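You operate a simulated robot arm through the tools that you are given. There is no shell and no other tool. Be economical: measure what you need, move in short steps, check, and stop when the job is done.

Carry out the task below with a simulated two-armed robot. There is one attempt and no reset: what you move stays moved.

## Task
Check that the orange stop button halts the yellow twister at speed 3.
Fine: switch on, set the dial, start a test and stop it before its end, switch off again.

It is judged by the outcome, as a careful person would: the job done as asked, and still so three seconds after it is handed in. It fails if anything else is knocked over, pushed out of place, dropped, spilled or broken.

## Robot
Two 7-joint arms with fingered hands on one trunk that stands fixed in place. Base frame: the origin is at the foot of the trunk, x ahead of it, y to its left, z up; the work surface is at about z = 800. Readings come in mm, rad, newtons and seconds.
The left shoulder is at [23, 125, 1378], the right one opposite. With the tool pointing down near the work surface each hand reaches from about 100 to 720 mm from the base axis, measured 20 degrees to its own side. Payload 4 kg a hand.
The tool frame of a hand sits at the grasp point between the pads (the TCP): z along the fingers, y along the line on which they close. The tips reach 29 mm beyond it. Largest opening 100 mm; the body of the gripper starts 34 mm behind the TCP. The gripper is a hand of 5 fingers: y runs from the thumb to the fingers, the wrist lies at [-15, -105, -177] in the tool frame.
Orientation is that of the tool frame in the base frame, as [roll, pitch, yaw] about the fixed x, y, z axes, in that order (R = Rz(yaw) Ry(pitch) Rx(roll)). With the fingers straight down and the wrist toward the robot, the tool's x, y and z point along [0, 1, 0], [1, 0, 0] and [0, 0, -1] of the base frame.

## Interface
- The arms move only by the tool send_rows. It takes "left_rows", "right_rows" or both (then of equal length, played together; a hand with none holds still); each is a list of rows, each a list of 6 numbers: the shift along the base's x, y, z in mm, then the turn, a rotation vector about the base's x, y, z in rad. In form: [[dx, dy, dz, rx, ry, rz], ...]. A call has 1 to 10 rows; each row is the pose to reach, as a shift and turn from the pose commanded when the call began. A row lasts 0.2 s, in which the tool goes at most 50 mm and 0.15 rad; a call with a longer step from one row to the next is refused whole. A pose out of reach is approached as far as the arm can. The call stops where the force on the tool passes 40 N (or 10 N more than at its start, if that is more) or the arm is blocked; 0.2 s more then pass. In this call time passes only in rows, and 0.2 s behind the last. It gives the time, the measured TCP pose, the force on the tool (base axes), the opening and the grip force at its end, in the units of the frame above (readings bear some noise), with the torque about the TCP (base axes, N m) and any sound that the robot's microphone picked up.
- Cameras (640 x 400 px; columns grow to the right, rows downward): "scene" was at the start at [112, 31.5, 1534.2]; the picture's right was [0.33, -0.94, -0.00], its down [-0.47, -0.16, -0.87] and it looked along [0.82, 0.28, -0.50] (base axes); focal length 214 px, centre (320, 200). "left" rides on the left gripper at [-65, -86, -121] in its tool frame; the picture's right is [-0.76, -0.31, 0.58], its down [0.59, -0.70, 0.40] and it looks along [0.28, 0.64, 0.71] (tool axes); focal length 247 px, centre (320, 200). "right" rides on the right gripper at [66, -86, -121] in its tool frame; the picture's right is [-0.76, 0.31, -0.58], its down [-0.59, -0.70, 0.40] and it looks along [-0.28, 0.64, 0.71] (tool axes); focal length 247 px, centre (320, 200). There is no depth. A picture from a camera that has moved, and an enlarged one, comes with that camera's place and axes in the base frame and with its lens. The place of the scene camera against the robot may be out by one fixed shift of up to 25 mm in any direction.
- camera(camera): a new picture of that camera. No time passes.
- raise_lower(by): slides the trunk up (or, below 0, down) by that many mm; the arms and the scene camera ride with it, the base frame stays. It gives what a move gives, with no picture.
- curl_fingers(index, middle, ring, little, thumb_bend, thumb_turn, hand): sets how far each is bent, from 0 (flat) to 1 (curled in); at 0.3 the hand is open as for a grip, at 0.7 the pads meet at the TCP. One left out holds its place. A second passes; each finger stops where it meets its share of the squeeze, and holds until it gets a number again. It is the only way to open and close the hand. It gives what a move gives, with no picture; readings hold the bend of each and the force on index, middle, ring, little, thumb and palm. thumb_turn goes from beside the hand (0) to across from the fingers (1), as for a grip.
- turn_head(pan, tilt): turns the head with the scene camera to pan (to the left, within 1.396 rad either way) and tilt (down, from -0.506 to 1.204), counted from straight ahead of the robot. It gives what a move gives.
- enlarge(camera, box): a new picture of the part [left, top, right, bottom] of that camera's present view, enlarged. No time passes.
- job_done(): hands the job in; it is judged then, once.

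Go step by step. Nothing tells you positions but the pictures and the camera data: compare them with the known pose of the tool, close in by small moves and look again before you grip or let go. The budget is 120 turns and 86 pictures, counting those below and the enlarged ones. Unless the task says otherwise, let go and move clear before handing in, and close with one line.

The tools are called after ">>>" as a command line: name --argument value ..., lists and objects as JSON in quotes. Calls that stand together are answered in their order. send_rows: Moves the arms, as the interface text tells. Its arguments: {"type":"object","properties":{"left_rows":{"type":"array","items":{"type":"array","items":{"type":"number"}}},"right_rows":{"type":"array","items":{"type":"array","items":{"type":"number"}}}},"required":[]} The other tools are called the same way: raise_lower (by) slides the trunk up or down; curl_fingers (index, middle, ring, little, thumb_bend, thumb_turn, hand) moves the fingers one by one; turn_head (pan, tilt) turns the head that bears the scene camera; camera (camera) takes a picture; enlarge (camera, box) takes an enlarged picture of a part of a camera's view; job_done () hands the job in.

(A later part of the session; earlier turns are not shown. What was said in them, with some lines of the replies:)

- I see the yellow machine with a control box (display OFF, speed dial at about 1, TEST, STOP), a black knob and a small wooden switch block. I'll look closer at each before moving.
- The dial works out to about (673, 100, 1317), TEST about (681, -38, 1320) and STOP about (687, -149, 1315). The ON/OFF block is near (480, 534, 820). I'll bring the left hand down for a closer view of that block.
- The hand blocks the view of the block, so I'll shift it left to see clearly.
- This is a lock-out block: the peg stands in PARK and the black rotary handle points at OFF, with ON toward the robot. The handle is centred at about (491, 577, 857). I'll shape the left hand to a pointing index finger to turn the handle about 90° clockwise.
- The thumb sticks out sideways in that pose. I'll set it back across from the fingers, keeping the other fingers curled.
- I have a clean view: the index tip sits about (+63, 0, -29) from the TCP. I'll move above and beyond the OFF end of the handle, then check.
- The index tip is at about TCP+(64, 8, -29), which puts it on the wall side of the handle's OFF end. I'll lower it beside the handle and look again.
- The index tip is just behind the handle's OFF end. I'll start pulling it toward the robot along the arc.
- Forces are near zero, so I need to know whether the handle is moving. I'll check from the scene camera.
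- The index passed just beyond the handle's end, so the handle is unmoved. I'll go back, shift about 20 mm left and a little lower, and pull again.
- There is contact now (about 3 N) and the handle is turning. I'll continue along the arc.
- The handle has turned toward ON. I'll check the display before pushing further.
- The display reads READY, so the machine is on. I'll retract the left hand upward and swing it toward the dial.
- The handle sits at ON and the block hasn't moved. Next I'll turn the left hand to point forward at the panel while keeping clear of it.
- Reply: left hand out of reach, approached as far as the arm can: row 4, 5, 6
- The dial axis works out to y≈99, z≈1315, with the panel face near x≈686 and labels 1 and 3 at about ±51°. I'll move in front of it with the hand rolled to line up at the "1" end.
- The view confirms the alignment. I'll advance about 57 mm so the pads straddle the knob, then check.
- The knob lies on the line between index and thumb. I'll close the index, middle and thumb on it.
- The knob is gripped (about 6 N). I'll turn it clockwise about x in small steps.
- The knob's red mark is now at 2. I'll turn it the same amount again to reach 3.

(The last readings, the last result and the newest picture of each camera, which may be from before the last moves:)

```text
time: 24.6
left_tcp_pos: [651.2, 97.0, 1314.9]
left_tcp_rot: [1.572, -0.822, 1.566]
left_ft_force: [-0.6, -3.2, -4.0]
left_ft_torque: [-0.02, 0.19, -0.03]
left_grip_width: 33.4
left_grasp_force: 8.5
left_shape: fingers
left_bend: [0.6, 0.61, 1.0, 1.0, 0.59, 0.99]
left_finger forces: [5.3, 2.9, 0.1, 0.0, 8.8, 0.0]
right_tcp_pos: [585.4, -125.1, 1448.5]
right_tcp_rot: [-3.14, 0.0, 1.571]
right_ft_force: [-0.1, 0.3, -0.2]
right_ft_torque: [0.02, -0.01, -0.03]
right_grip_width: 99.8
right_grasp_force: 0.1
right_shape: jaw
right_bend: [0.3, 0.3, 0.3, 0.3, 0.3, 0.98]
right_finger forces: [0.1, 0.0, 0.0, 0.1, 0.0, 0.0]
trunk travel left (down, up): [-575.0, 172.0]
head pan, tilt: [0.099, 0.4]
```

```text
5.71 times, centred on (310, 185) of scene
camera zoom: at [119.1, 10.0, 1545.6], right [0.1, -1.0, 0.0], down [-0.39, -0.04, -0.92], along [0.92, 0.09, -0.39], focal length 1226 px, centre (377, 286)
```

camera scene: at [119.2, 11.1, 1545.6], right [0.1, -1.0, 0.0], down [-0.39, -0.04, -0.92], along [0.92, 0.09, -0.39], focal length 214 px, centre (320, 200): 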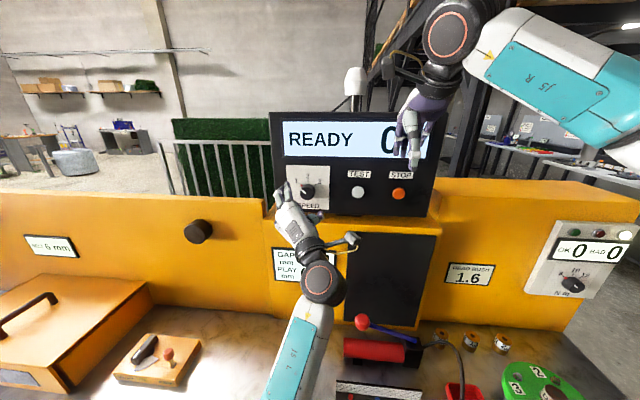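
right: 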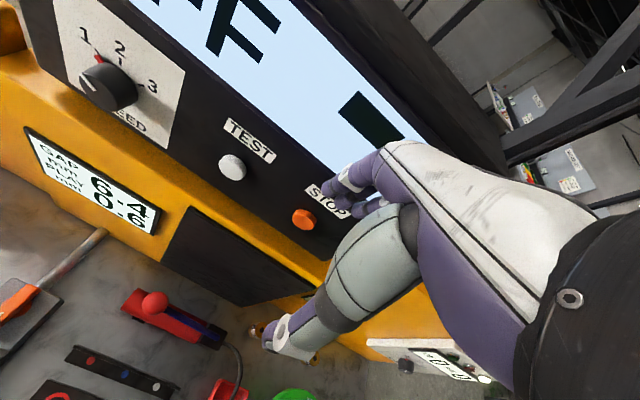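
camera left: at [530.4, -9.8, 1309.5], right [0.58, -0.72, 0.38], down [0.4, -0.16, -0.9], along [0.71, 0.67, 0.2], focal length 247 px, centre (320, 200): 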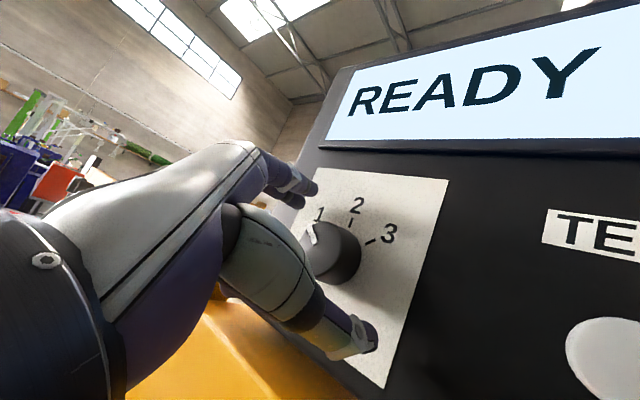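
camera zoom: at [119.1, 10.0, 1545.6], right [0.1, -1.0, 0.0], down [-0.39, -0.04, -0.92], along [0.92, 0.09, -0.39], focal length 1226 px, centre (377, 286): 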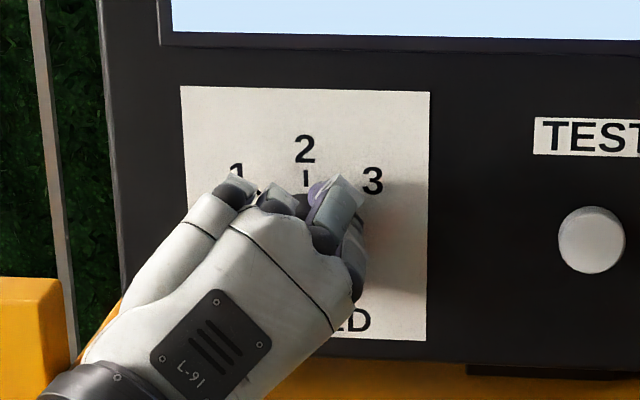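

I can't see the mark behind the fingers. I'll open the hand, back off and check the dial.

>>> curl_fingers --hand "left" --index 0.3 --middle 0.3 --thumb_bend 0.3

>>> enlarge --camera "scene" --box '[260, 150, 360, 220]'

```text
time: 25.6
left_tcp_pos: [651.2, 98.6, 1313.9]
left_tcp_rot: [1.568, -0.821, 1.572]
left_ft_force: [1.4, 0.0, 1.0]
left_ft_torque: [-0.02, 0.0, 0.0]
left_grip_width: 98.1
left_grasp_force: 0.0
left_shape: fingers
left_bend: [0.3, 0.3, 1.0, 1.0, 0.3, 0.98]
left_finger forces: [0.0, 0.0, 0.0, 0.0, 0.1, 0.0]
right_tcp_pos: [585.6, -123.6, 1448.5]
right_tcp_rot: [-3.14, -0.002, 1.57]
right_ft_force: [0.2, 0.0, -0.3]
right_ft_torque: [-0.01, -0.02, 0.01]
right_grip_width: 99.9
right_grasp_force: 0.1
right_shape: jaw
right_bend: [0.3, 0.3, 0.3, 0.3, 0.3, 0.98]
right_finger forces: [0.0, 0.0, 0.1, 0.0, 0.0, 0.1]
trunk travel left (down, up): [-575.0, 172.0]
head pan, tilt: [0.099, 0.4]
```

```text
5.71 times, centred on (310, 185) of scene
camera zoom: at [118.9, 10.7, 1545.6], right [0.1, -1.0, 0.0], down [-0.39, -0.04, -0.92], along [0.92, 0.09, -0.39], focal length 1226 px, centre (377, 286)
```

zoom: 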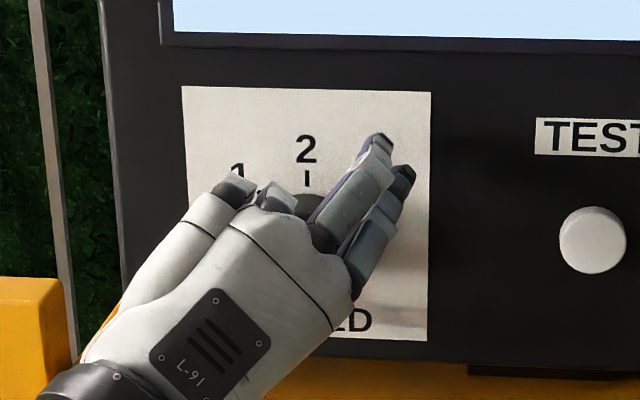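

>>> send_rows --left_rows '[[-40, 0, 0, 0, 0, 0], [-80, 0, 0, 0, 0, 0], [-110, 35, -5, 0, 0, 0], [-120, 80, -10, 0, 0, 0]]'

>>> enlarge --camera "scene" --box '[260, 110, 440, 220]'

```text
time: 26.6
left_tcp_pos: [533.2, 180.0, 1304.5]
left_tcp_rot: [1.572, -0.818, 1.565]
left_ft_force: [0.1, -0.2, 0.4]
left_ft_torque: [-0.04, -0.02, 0.01]
left_grip_width: 98.5
left_grasp_force: 0.0
left_shape: fingers
left_bend: [0.3, 0.3, 1.0, 1.0, 0.3, 0.98]
left_finger forces: [0.1, 0.0, 0.0, 0.0, 0.0, 0.0]
right_tcp_pos: [586.4, -122.4, 1449.3]
right_tcp_rot: [3.141, 0.001, 1.571]
right_ft_force: [0.2, 0.1, 0.1]
right_ft_torque: [-0.02, 0.02, 0.0]
right_grip_width: 100.0
right_grasp_force: 0.0
right_shape: jaw
right_bend: [0.3, 0.3, 0.3, 0.3, 0.3, 0.98]
right_finger forces: [0.0, 0.0, 0.0, 0.1, 0.1, 0.1]
trunk travel left (down, up): [-575.0, 172.0]
head pan, tilt: [0.099, 0.4]
```

```text
3.56 times, centred on (350, 165) of scene
camera zoom: at [118.5, 11.7, 1545.7], right [0.1, -1.0, 0.0], down [-0.39, -0.04, -0.92], along [0.92, 0.09, -0.39], focal length 763 px, centre (213, 324)
```

zoom: 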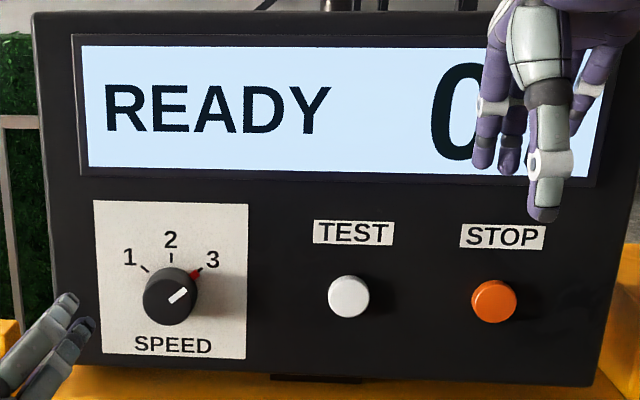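

The dial is at 3 with READY showing. Next I'll form the left hand into a closed pinch, which makes a firm tip 29 mm beyond the TCP, and move the right hand clear.

>>> send_rows --right_rows '[[-30, -30, 0, 0, 0, 0], [-60, -65, 0, 0, 0, 0], [-80, -105, 0, 0, 0, 0], [-90, -150, 0, 0, 0, 0], [-100, -195, 0, 0, 0, 0]]'

>>> curl_fingers --hand "left" --index 0.7 --middle 0.72 --thumb_bend 0.7

>>> send_rows --left_rows '[[5, -40, 2, 0, 0, 0], [20, -85, 5, 0, 0, 0], [40, -130, 8, 0, 0, 0], [60, -175, 10, 0, 0, 0], [77, -218, 11, 0, 0, 0]]'

>>> enlarge --camera "scene" --box '[260, 110, 440, 220]'

>>> camera --camera "left"

```text
time: 27.8
left_tcp_pos: [532.3, 176.5, 1304.9]
left_tcp_rot: [1.572, -0.82, 1.565]
left_ft_force: [0.8, -0.9, 0.0]
left_ft_torque: [0.02, 0.03, -0.04]
left_grip_width: 98.7
left_grasp_force: 0.1
left_shape: fingers
left_bend: [0.3, 0.3, 1.0, 1.0, 0.3, 0.98]
left_finger forces: [0.0, 0.2, 0.0, 0.0, 0.0, 0.0]
right_tcp_pos: [485.8, -323.0, 1451.0]
right_tcp_rot: [3.141, 0.001, 1.572]
right_ft_force: [0.6, -0.2, 0.0]
right_ft_torque: [0.02, 0.02, -0.01]
right_grip_width: 99.7
right_grasp_force: 0.0
right_shape: jaw
right_bend: [0.3, 0.3, 0.3, 0.3, 0.3, 0.98]
right_finger forces: [0.1, 0.0, 0.1, 0.1, 0.0, 0.0]
trunk travel left (down, up): [-575.0, 172.0]
head pan, tilt: [0.099, 0.4]
```

```text
time: 28.8
left_tcp_pos: [533.2, 178.5, 1303.0]
left_tcp_rot: [1.572, -0.819, 1.567]
left_ft_force: [0.0, -0.1, -0.3]
left_ft_torque: [0.02, 0.02, 0.02]
left_grip_width: 1.7
left_grasp_force: 0.2
left_shape: fingers
left_bend: [0.7, 0.72, 1.0, 1.0, 0.7, 1.0]
left_finger forces: [0.0, 0.1, 0.1, 0.0, 0.0, 0.1]
right_tcp_pos: [485.7, -320.0, 1449.9]
right_tcp_rot: [-3.141, 0.0, 1.571]
right_ft_force: [0.2, -0.7, -0.4]
right_ft_torque: [0.03, 0.0, 0.01]
right_grip_width: 99.8
right_grasp_force: 0.1
right_shape: jaw
right_bend: [0.3, 0.3, 0.3, 0.3, 0.3, 0.98]
right_finger forces: [0.1, 0.0, 0.0, 0.0, 0.0, 0.0]
trunk travel left (down, up): [-575.0, 172.0]
head pan, tilt: [0.099, 0.4]
```

```text
time: 30.0
left_tcp_pos: [609.2, -42.8, 1314.9]
left_tcp_rot: [1.573, -0.823, 1.566]
left_ft_force: [-0.8, -0.3, 0.7]
left_ft_torque: [-0.02, 0.0, 0.03]
left_grip_width: 1.6
left_grasp_force: 0.1
left_shape: fingers
left_bend: [0.7, 0.72, 1.0, 1.0, 0.7, 1.0]
left_finger forces: [0.0, 0.1, 0.1, 0.0, 0.0, 0.0]
right_tcp_pos: [487.5, -320.6, 1449.2]
right_tcp_rot: [-3.139, -0.001, 1.571]
right_ft_force: [0.0, -0.2, 0.3]
right_ft_torque: [0.04, -0.04, -0.03]
right_grip_width: 99.8
right_grasp_force: 0.0
right_shape: jaw
right_bend: [0.3, 0.3, 0.3, 0.3, 0.3, 0.98]
right_finger forces: [0.0, 0.0, 0.0, 0.0, 0.0, 0.0]
trunk travel left (down, up): [-575.0, 172.0]
head pan, tilt: [0.099, 0.4]
```

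```text
3.56 times, centred on (350, 165) of scene
camera zoom: at [119.2, 8.8, 1545.6], right [0.1, -1.0, 0.0], down [-0.39, -0.04, -0.92], along [0.92, 0.09, -0.39], focal length 763 px, centre (213, 324)
```

zoom: 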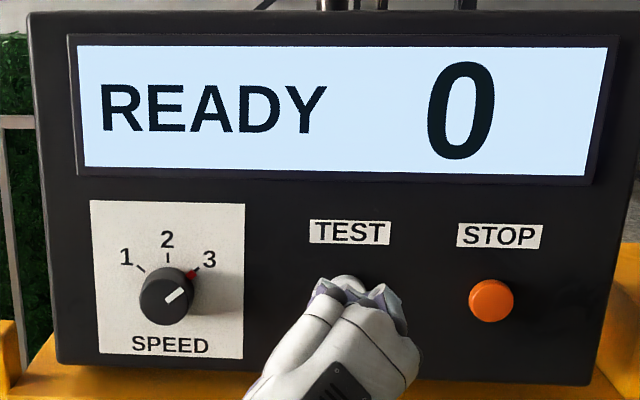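

```text
50 pictures are left
camera left: at [487.5, -23.1, 1210.1], right [0.58, -0.29, -0.76], down [0.4, 0.91, -0.05], along [0.71, -0.28, 0.64], focal length 247 px, centre (320, 200)
```

left: 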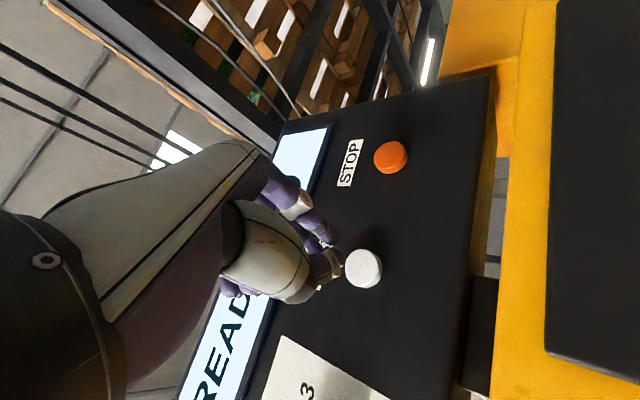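

The tip aims at TEST to within a few mm. I'll press in and retract in one short call, then look at the display at once.

>>> send_rows --left_rows '[[22, 3, -1, 0, 0, 0], [30, 3, -1, 0, 0, 0], [35, 3, -1, 0, 0, 0], [39, 3, -1, 0, 0, 0], [42, 3, -1, 0, 0, 0], [20, 3, -1, 0, 0, 0]]'

>>> enlarge --camera "scene" --box '[260, 110, 440, 220]'

```text
time: 31.4
left_tcp_pos: [627.1, -36.3, 1316.4]
left_tcp_rot: [1.567, -0.82, 1.571]
left_ft_force: [-0.3, -0.1, -0.7]
left_ft_torque: [0.04, 0.0, -0.01]
left_grip_width: 1.9
left_grasp_force: 0.0
left_shape: fingers
left_bend: [0.7, 0.72, 1.0, 1.0, 0.7, 1.0]
left_finger forces: [0.0, 0.0, 0.1, 0.0, 0.0, 0.1]
right_tcp_pos: [484.6, -319.8, 1450.8]
right_tcp_rot: [-3.141, -0.001, 1.569]
right_ft_force: [0.2, 0.0, -0.4]
right_ft_torque: [-0.01, 0.0, 0.0]
right_grip_width: 99.9
right_grasp_force: 0.2
right_shape: jaw
right_bend: [0.3, 0.3, 0.3, 0.3, 0.3, 0.98]
right_finger forces: [0.0, 0.0, 0.0, 0.0, 0.1, 0.1]
trunk travel left (down, up): [-575.0, 172.0]
head pan, tilt: [0.099, 0.4]
```

```text
3.56 times, centred on (350, 165) of scene
camera zoom: at [117.7, 10.9, 1545.7], right [0.1, -1.0, 0.0], down [-0.39, -0.04, -0.92], along [0.92, 0.09, -0.39], focal length 763 px, centre (213, 324)
```

zoom: 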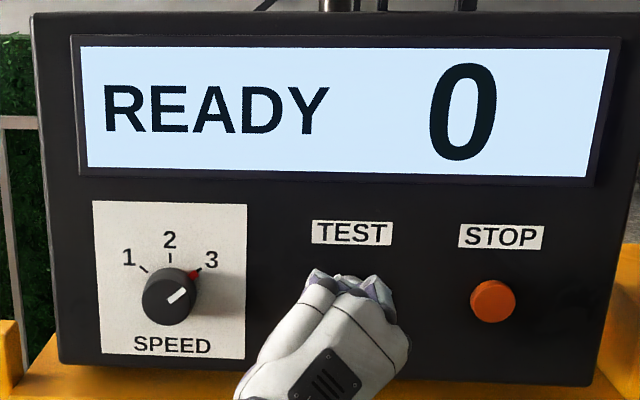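

Not pressed yet, so I'll go about 10 mm deeper.

>>> send_rows --left_rows '[[20, 0, 0, 0, 0, 0], [24, 0, 0, 0, 0, 0], [27, 0, 0, 0, 0, 0], [30, 0, 0, 0, 0, 0], [32, 0, 0, 0, 0, 0]]'

>>> enlarge --camera "scene" --box '[260, 110, 440, 220]'

```text
time: 32.6
left_tcp_pos: [655.6, -38.3, 1316.3]
left_tcp_rot: [1.568, -0.82, 1.568]
left_ft_force: [-20.2, 3.5, -4.6]
left_ft_torque: [0.03, 0.36, 0.21]
left_grip_width: 2.6
left_grasp_force: 9.5
left_shape: fingers
left_bend: [0.7, 0.72, 1.0, 1.0, 0.71, 1.0]
left_finger forces: [0.0, 0.1, 0.0, 0.1, 19.7, 0.0]
right_tcp_pos: [482.4, -318.4, 1451.6]
right_tcp_rot: [3.14, 0.0, 1.572]
right_ft_force: [-0.3, 0.2, -0.2]
right_ft_torque: [-0.02, -0.01, 0.01]
right_grip_width: 99.9
right_grasp_force: 0.2
right_shape: jaw
right_bend: [0.3, 0.3, 0.3, 0.3, 0.3, 0.98]
right_finger forces: [0.0, 0.0, 0.0, 0.0, 0.0, 0.0]
trunk travel left (down, up): [-575.0, 172.0]
head pan, tilt: [0.099, 0.4]
heard: click
```

```text
3.56 times, centred on (350, 165) of scene
camera zoom: at [114.9, 11.4, 1545.9], right [0.1, -1.0, 0.0], down [-0.39, -0.04, -0.92], along [0.92, 0.09, -0.39], focal length 763 px, centre (213, 324)
```

zoom: 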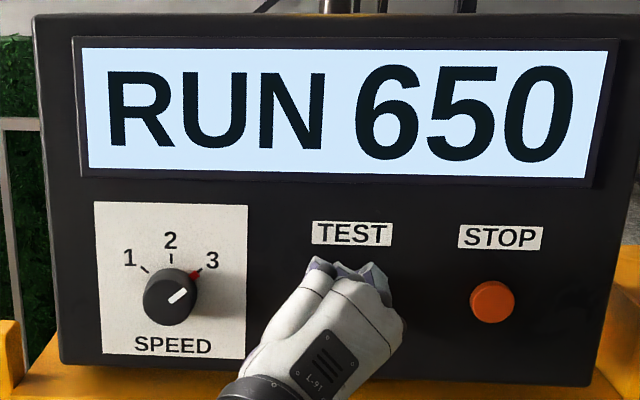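

A click was heard and the display reads RUN 650. I'll go straight over to STOP and press it.

>>> send_rows --left_rows '[[-22, -5, 0, 0, 0, 0], [-24, -52, 0, 0, 0, 0], [-22, -99, 0, 0, 0, 0], [-10, -109, 0, 0, 0, 0], [-2, -109, 0, 0, 0, 0], [2, -109, 0, 0, 0, 0]]'

>>> enlarge --camera "scene" --box '[260, 110, 440, 220]'

```text
time: 34.0
left_tcp_pos: [657.3, -146.1, 1314.9]
left_tcp_rot: [1.567, -0.818, 1.567]
left_ft_force: [-25.9, 4.0, -6.2]
left_ft_torque: [0.02, 0.46, 0.25]
left_grip_width: 2.4
left_grasp_force: 12.7
left_shape: fingers
left_bend: [0.7, 0.72, 1.0, 1.0, 0.71, 1.0]
left_finger forces: [0.0, 0.0, 0.0, 0.1, 25.4, 0.1]
right_tcp_pos: [481.2, -318.5, 1451.8]
right_tcp_rot: [-3.142, 0.002, 1.571]
right_ft_force: [-0.6, -0.3, -0.2]
right_ft_torque: [-0.01, -0.03, -0.02]
right_grip_width: 99.8
right_grasp_force: 0.1
right_shape: jaw
right_bend: [0.3, 0.3, 0.3, 0.3, 0.3, 0.98]
right_finger forces: [0.0, 0.0, 0.1, 0.0, 0.0, 0.1]
trunk travel left (down, up): [-575.0, 172.0]
head pan, tilt: [0.099, 0.4]
heard: click
```

```text
3.56 times, centred on (350, 165) of scene
camera zoom: at [114.1, 11.4, 1545.9], right [0.1, -1.0, 0.0], down [-0.38, -0.04, -0.92], along [0.92, 0.09, -0.39], focal length 763 px, centre (213, 324)
```

zoom: 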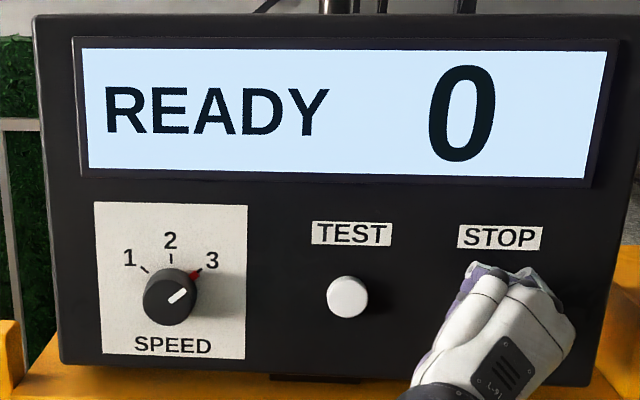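

The click came and the display went from RUN back to READY 0, so STOP halted the test. I'll retract and bring the left hand back toward the lock-out block to switch off.

>>> send_rows --left_rows '[[-45, 0, 0, 0, 0, 0], [-90, 0, 0, 0, 0, 0], [-115, 40, 0, -0.1, 0, 0], [-125, 88, 0, -0.2, 0, 0], [-130, 136, 0, -0.3, 0, 0], [-130, 184, 0, -0.42, 0, 0], [-135, 232, 0, -0.54, 0, 0], [-140, 280, 0, -0.66, 0, 0], [-145, 328, 0, -0.76, 0, 0], [-150, 375, 0, -0.82, 0, 0]]'

>>> send_rows --left_rows '[[-10, 10, -5, 0, 0.15, 0], [-20, 20, -10, 0, 0.3, 0], [-30, 30, -15, 0, 0.45, 0], [-40, 40, -20, 0, 0.6, 0], [-50, 50, -25, 0, 0.75, 0], [-60, 60, -30, 0, 0.9, 0], [-70, 70, -35, 0, 1.05, 0], [-80, 80, -40, 0, 1.2, 0], [-90, 90, -45, 0, 1.35, 0], [-100, 100, -50, 0, 1.5, 0]]'

>>> curl_fingers --hand "left" --index 0.3 --middle 1 --thumb_bend 0.2

>>> turn_head --pan 0.7 --tilt 0.75

>>> camera --camera "scene"

```text
time: 36.2
left_tcp_pos: [511.7, 229.6, 1316.1]
left_tcp_rot: [1.567, 0.004, 1.565]
left_ft_force: [-0.3, -0.3, 0.4]
left_ft_torque: [-0.02, 0.03, -0.01]
left_grip_width: 2.1
left_grasp_force: 0.0
left_shape: fingers
left_bend: [0.7, 0.72, 1.0, 1.0, 0.7, 1.0]
left_finger forces: [0.1, 0.0, 0.1, 0.1, 0.1, 0.0]
right_tcp_pos: [486.4, -317.0, 1450.4]
right_tcp_rot: [-3.142, 0.0, 1.57]
right_ft_force: [0.2, -0.2, 0.1]
right_ft_torque: [-0.03, 0.0, -0.04]
right_grip_width: 99.8
right_grasp_force: 0.1
right_shape: jaw
right_bend: [0.3, 0.3, 0.3, 0.3, 0.3, 0.98]
right_finger forces: [0.0, 0.0, 0.0, 0.0, 0.0, 0.0]
trunk travel left (down, up): [-575.0, 172.0]
head pan, tilt: [0.099, 0.4]
```

```text
time: 38.4
left_tcp_pos: [411.3, 328.7, 1264.5]
left_tcp_rot: [3.071, 0.002, 1.57]
left_ft_force: [-0.2, -0.1, 0.1]
left_ft_torque: [0.02, -0.01, -0.01]
left_grip_width: 1.9
left_grasp_force: 0.1
left_shape: fingers
left_bend: [0.7, 0.72, 1.0, 1.0, 0.7, 1.0]
left_finger forces: [0.0, 0.1, 0.0, 0.0, 0.0, 0.1]
left hand out of reach, approached as far as the arm can: row 5, 6
right_tcp_pos: [486.4, -320.5, 1450.2]
right_tcp_rot: [-3.141, 0.0, 1.571]
right_ft_force: [0.5, -0.3, -0.7]
right_ft_torque: [-0.01, -0.02, 0.0]
right_grip_width: 99.9
right_grasp_force: 0.0
right_shape: jaw
right_bend: [0.3, 0.3, 0.3, 0.3, 0.3, 0.98]
right_finger forces: [0.1, 0.0, 0.0, 0.0, 0.0, 0.0]
trunk travel left (down, up): [-575.0, 172.0]
head pan, tilt: [0.099, 0.4]
```

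```text
time: 39.4
left_tcp_pos: [412.1, 329.2, 1264.6]
left_tcp_rot: [3.068, 0.003, 1.571]
left_ft_force: [-1.1, 0.6, 1.4]
left_ft_torque: [0.03, 0.01, 0.03]
left_grip_width: 101.5
left_grasp_force: 0.3
left_shape: fingers
left_bend: [0.3, 1.0, 1.0, 1.0, 0.2, 0.97]
left_finger forces: [0.0, 0.1, 0.0, 0.0, 0.0, 0.1]
right_tcp_pos: [485.9, -320.6, 1450.4]
right_tcp_rot: [-3.142, 0.0, 1.57]
right_ft_force: [-0.2, 0.3, -0.4]
right_ft_torque: [0.01, 0.06, -0.02]
right_grip_width: 99.8
right_grasp_force: 0.1
right_shape: jaw
right_bend: [0.3, 0.3, 0.3, 0.3, 0.3, 0.98]
right_finger forces: [0.0, 0.0, 0.0, 0.1, 0.0, 0.0]
trunk travel left (down, up): [-575.0, 172.0]
head pan, tilt: [0.099, 0.4]
```

```text
time: 40.4
left_tcp_pos: [410.9, 329.0, 1265.1]
left_tcp_rot: [3.067, 0.003, 1.57]
left_ft_force: [0.3, -0.7, -0.2]
left_ft_torque: [0.0, 0.04, 0.02]
left_grip_width: 101.8
left_grasp_force: 0.0
left_shape: fingers
left_bend: [0.3, 1.0, 1.0, 1.0, 0.2, 0.97]
left_finger forces: [0.0, 0.0, 0.0, 0.0, 0.1, 0.2]
right_tcp_pos: [486.7, -319.3, 1449.3]
right_tcp_rot: [3.141, -0.001, 1.572]
right_ft_force: [0.5, 0.0, -0.7]
right_ft_torque: [-0.01, 0.02, 0.01]
right_grip_width: 99.6
right_grasp_force: 0.2
right_shape: jaw
right_bend: [0.3, 0.3, 0.3, 0.3, 0.3, 0.98]
right_finger forces: [0.1, 0.0, 0.0, 0.0, 0.0, 0.0]
trunk travel left (down, up): [-575.0, 172.0]
head pan, tilt: [0.7, 0.75]
```

```text
46 pictures are left
camera scene: at [90.0, 55.0, 1514.6], right [0.64, -0.77, 0.0], down [-0.52, -0.44, -0.73], along [0.56, 0.47, -0.68], focal length 214 px, centre (320, 200)
```

scene: 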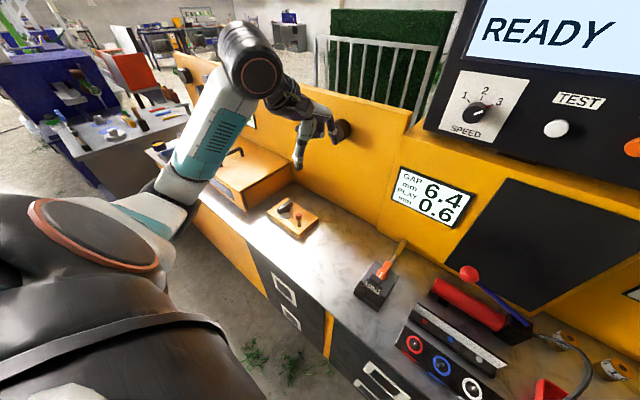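

The machine still shows READY, the dial is at 3 and the block is undisturbed. I'll bring the left index to the far-left side of the handle's ON end so I can push it back toward OFF.

>>> send_rows --left_rows '[[-2, 30, -30, 0, 0.02, 0], [-4, 60, -60, 0, 0.04, 0], [-6, 90, -90, 0, 0.07, 0], [-8, 120, -120, 0, 0.071, 0], [-10, 150, -150, 0, 0.071, 0], [-12, 180, -180, 0, 0.071, 0], [-14, 210, -210, 0, 0.071, 0], [-16, 240, -240, 0, 0.071, 0], [-18, 270, -270, 0, 0.071, 0], [-20, 299, -300, 0, 0.071, 0]]'

>>> enlarge --camera "scene" --box '[240, 160, 340, 240]'

>>> camera --camera "left"

```text
time: 42.6
left_tcp_pos: [390.8, 628.0, 962.4]
left_tcp_rot: [3.139, 0.003, 1.571]
left_ft_force: [0.6, 0.6, -0.6]
left_ft_torque: [-0.02, 0.02, -0.01]
left_grip_width: 101.8
left_grasp_force: 0.0
left_shape: fingers
left_bend: [0.3, 1.0, 1.0, 1.0, 0.2, 0.97]
left_finger forces: [0.0, 0.1, 0.0, 0.1, 0.0, 0.0]
right_tcp_pos: [485.7, -318.7, 1450.0]
right_tcp_rot: [-3.139, 0.0, 1.572]
right_ft_force: [0.1, 0.3, 0.1]
right_ft_torque: [-0.03, 0.01, -0.02]
right_grip_width: 99.7
right_grasp_force: 0.1
right_shape: jaw
right_bend: [0.3, 0.3, 0.3, 0.3, 0.3, 0.98]
right_finger forces: [0.0, 0.0, 0.1, 0.1, 0.1, 0.1]
trunk travel left (down, up): [-575.0, 172.0]
head pan, tilt: [0.7, 0.75]
```

```text
5.00 times, centred on (290, 200) of scene
camera zoom: at [90.3, 55.8, 1514.5], right [0.64, -0.77, 0.0], down [-0.52, -0.44, -0.73], along [0.56, 0.47, -0.68], focal length 1072 px, centre (470, 200)
```

zoom: 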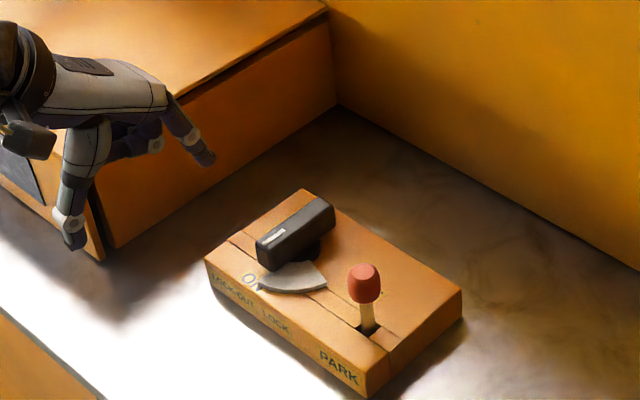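

```text
44 pictures are left
camera left: at [304.7, 563.8, 1084.0], right [-0.31, -0.76, -0.58], down [-0.7, 0.59, -0.4], along [0.64, 0.28, -0.71], focal length 247 px, centre (320, 200)
```

left: 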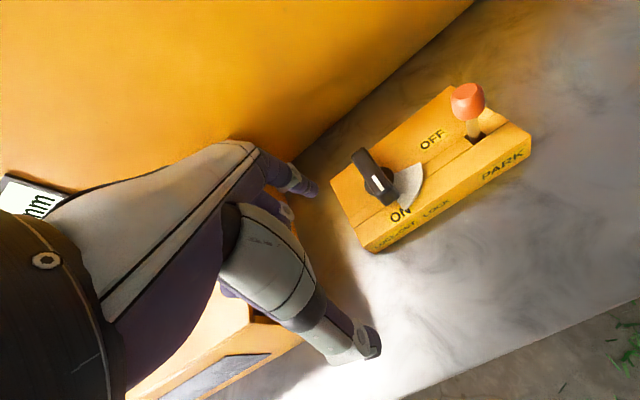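

The handle's ON end is at about (455, 584). I'll descend beside it on the left and sweep the arc back toward OFF.

>>> send_rows --left_rows '[[6, 0, -45, 0, 0, 0], [12, 0, -90, 0, 0, 0], [12, -12, -90, 0, 0, 0], [11, -21, -90, 0, 0, 0], [7, -27, -90, 0, 0, 0], [4, -36, -90, 0, 0, 0]]'

>>> enlarge --camera "scene" --box '[240, 160, 340, 240]'

```text
time: 44.0
left_tcp_pos: [395.2, 592.6, 873.4]
left_tcp_rot: [3.138, 0.002, 1.573]
left_ft_force: [-0.5, 2.4, -0.9]
left_ft_torque: [0.05, -0.03, 0.11]
left_grip_width: 101.3
left_grasp_force: 1.6
left_shape: fingers
left_bend: [0.3, 1.0, 1.0, 1.0, 0.2, 0.97]
left_finger forces: [3.2, 0.0, 0.0, 0.1, 0.0, 0.0]
right_tcp_pos: [486.2, -319.3, 1450.3]
right_tcp_rot: [-3.141, 0.0, 1.571]
right_ft_force: [-0.6, -0.5, -1.2]
right_ft_torque: [-0.02, -0.04, -0.03]
right_grip_width: 99.9
right_grasp_force: 0.1
right_shape: jaw
right_bend: [0.3, 0.3, 0.3, 0.3, 0.3, 0.98]
right_finger forces: [0.0, 0.0, 0.0, 0.0, 0.0, 0.0]
trunk travel left (down, up): [-575.0, 172.0]
head pan, tilt: [0.7, 0.75]
```

```text
5.00 times, centred on (290, 200) of scene
camera zoom: at [89.7, 55.4, 1514.5], right [0.64, -0.76, 0.0], down [-0.52, -0.44, -0.73], along [0.56, 0.47, -0.68], focal length 1072 px, centre (470, 200)
```

zoom: 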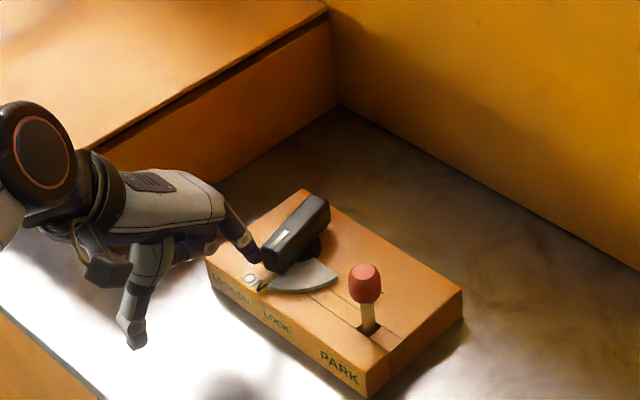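

The handle is moving with light force. I'll continue the arc.

>>> send_rows --left_rows '[[0, -8, 0, 0, 0, 0], [1, -16, 0, 0, 0, 0], [3, -23, 0, 0, 0, 0], [6, -29, 0, 0, 0, 0], [11, -34, 0, 0, 0, 0], [16, -38, 0, 0, 0, 0]]'

>>> camera --camera "scene"

>>> enlarge --camera "scene" --box '[240, 160, 340, 240]'

```text
time: 45.4
left_tcp_pos: [411.0, 554.6, 873.4]
left_tcp_rot: [3.14, 0.002, 1.571]
left_ft_force: [0.2, -1.3, 0.8]
left_ft_torque: [0.01, 0.02, -0.03]
left_grip_width: 101.7
left_grasp_force: 0.1
left_shape: fingers
left_bend: [0.3, 1.0, 1.0, 1.0, 0.2, 0.97]
left_finger forces: [0.0, 0.0, 0.0, 0.1, 0.1, 0.0]
right_tcp_pos: [486.3, -318.7, 1449.3]
right_tcp_rot: [3.141, -0.001, 1.569]
right_ft_force: [0.1, 0.7, 0.7]
right_ft_torque: [0.06, 0.01, -0.02]
right_grip_width: 100.1
right_grasp_force: 0.1
right_shape: jaw
right_bend: [0.3, 0.3, 0.3, 0.3, 0.3, 0.98]
right_finger forces: [0.1, 0.0, 0.0, 0.1, 0.0, 0.0]
trunk travel left (down, up): [-575.0, 172.0]
head pan, tilt: [0.7, 0.75]
```

```text
42 pictures are left
camera scene: at [90.0, 55.0, 1514.5], right [0.64, -0.77, 0.0], down [-0.52, -0.44, -0.73], along [0.56, 0.47, -0.68], focal length 214 px, centre (320, 200)
```

scene: 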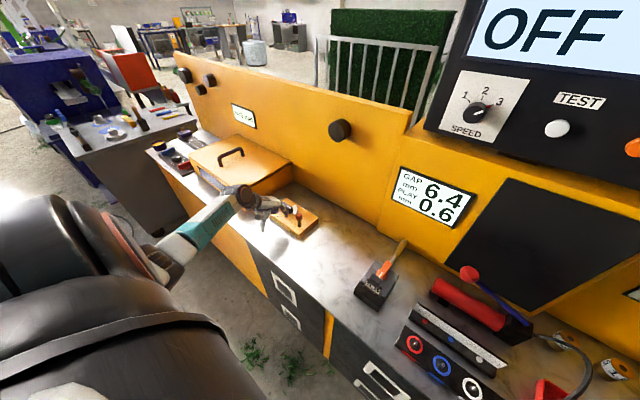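

```text
5.00 times, centred on (290, 200) of scene
camera zoom: at [90.0, 55.0, 1514.5], right [0.64, -0.77, 0.0], down [-0.52, -0.44, -0.73], along [0.56, 0.47, -0.68], focal length 1072 px, centre (470, 200)
```

zoom: 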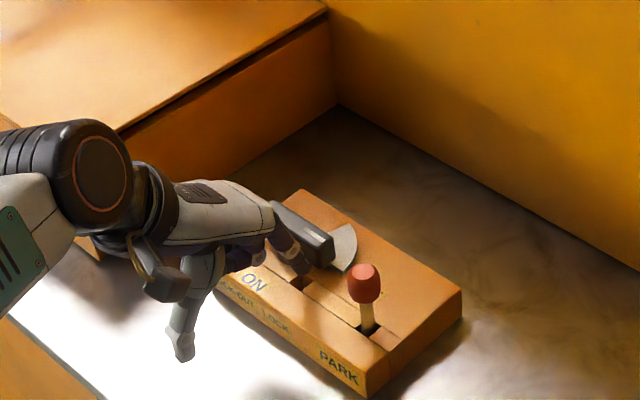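

The display reads OFF and the handle is back at OFF. I'll lift the hand clear and verify.

>>> send_rows --left_rows '[[-10, 0, 5, 0, 0, 0], [-12, 0, 50, 0, 0, 0], [-20, 0, 95, 0, 0, 0], [-30, -10, 140, 0, 0, 0], [-40, -40, 175, 0, 0, 0], [-40, -75, 210, 0, 0, 0], [-40, -110, 245, 0, 0, 0], [-40, -145, 280, 0, 0, 0]]'

>>> enlarge --camera "scene" --box '[240, 160, 340, 240]'

>>> camera --camera "scene"

```text
time: 47.2
left_tcp_pos: [368.1, 409.2, 1156.4]
left_tcp_rot: [3.14, 0.002, 1.573]
left_ft_force: [0.1, 0.3, 1.1]
left_ft_torque: [0.0, 0.03, -0.02]
left_grip_width: 101.9
left_grasp_force: 0.0
left_shape: fingers
left_bend: [0.3, 1.0, 1.0, 1.0, 0.2, 0.97]
left_finger forces: [0.0, 0.1, 0.0, 0.1, 0.0, 0.0]
right_tcp_pos: [486.0, -319.9, 1449.3]
right_tcp_rot: [-3.139, -0.001, 1.57]
right_ft_force: [0.5, -0.1, 0.5]
right_ft_torque: [0.02, 0.0, 0.01]
right_grip_width: 99.9
right_grasp_force: 0.1
right_shape: jaw
right_bend: [0.3, 0.3, 0.3, 0.3, 0.3, 0.98]
right_finger forces: [0.0, 0.0, 0.0, 0.1, 0.0, 0.1]
trunk travel left (down, up): [-575.0, 172.0]
head pan, tilt: [0.7, 0.75]
```

```text
5.00 times, centred on (290, 200) of scene
camera zoom: at [90.3, 54.3, 1514.5], right [0.64, -0.77, 0.0], down [-0.52, -0.44, -0.73], along [0.56, 0.47, -0.68], focal length 1072 px, centre (470, 200)
```

zoom: 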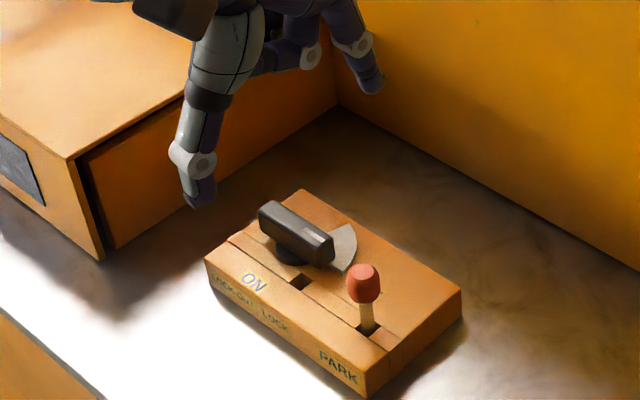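

```text
39 pictures are left
camera scene: at [90.3, 54.3, 1514.5], right [0.64, -0.77, 0.0], down [-0.52, -0.44, -0.73], along [0.56, 0.47, -0.68], focal length 214 px, centre (320, 200)
```

scene: 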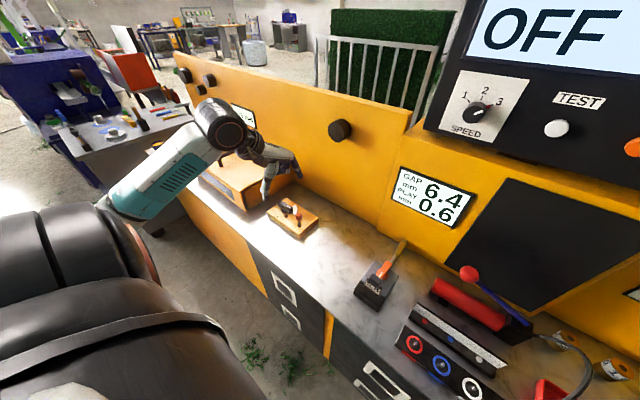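

The handle is back at its original OFF place, the display reads OFF, nothing else has moved, and both hands are clear. I'll hand it in.

>>> job_done

```text
The job is handed in.
```

The orange stop button halts the yellow twister at speed 3: the running test (display RUN 650) went back to READY 0 when I pressed it, and the machine is now switched off with the dial left at 3.
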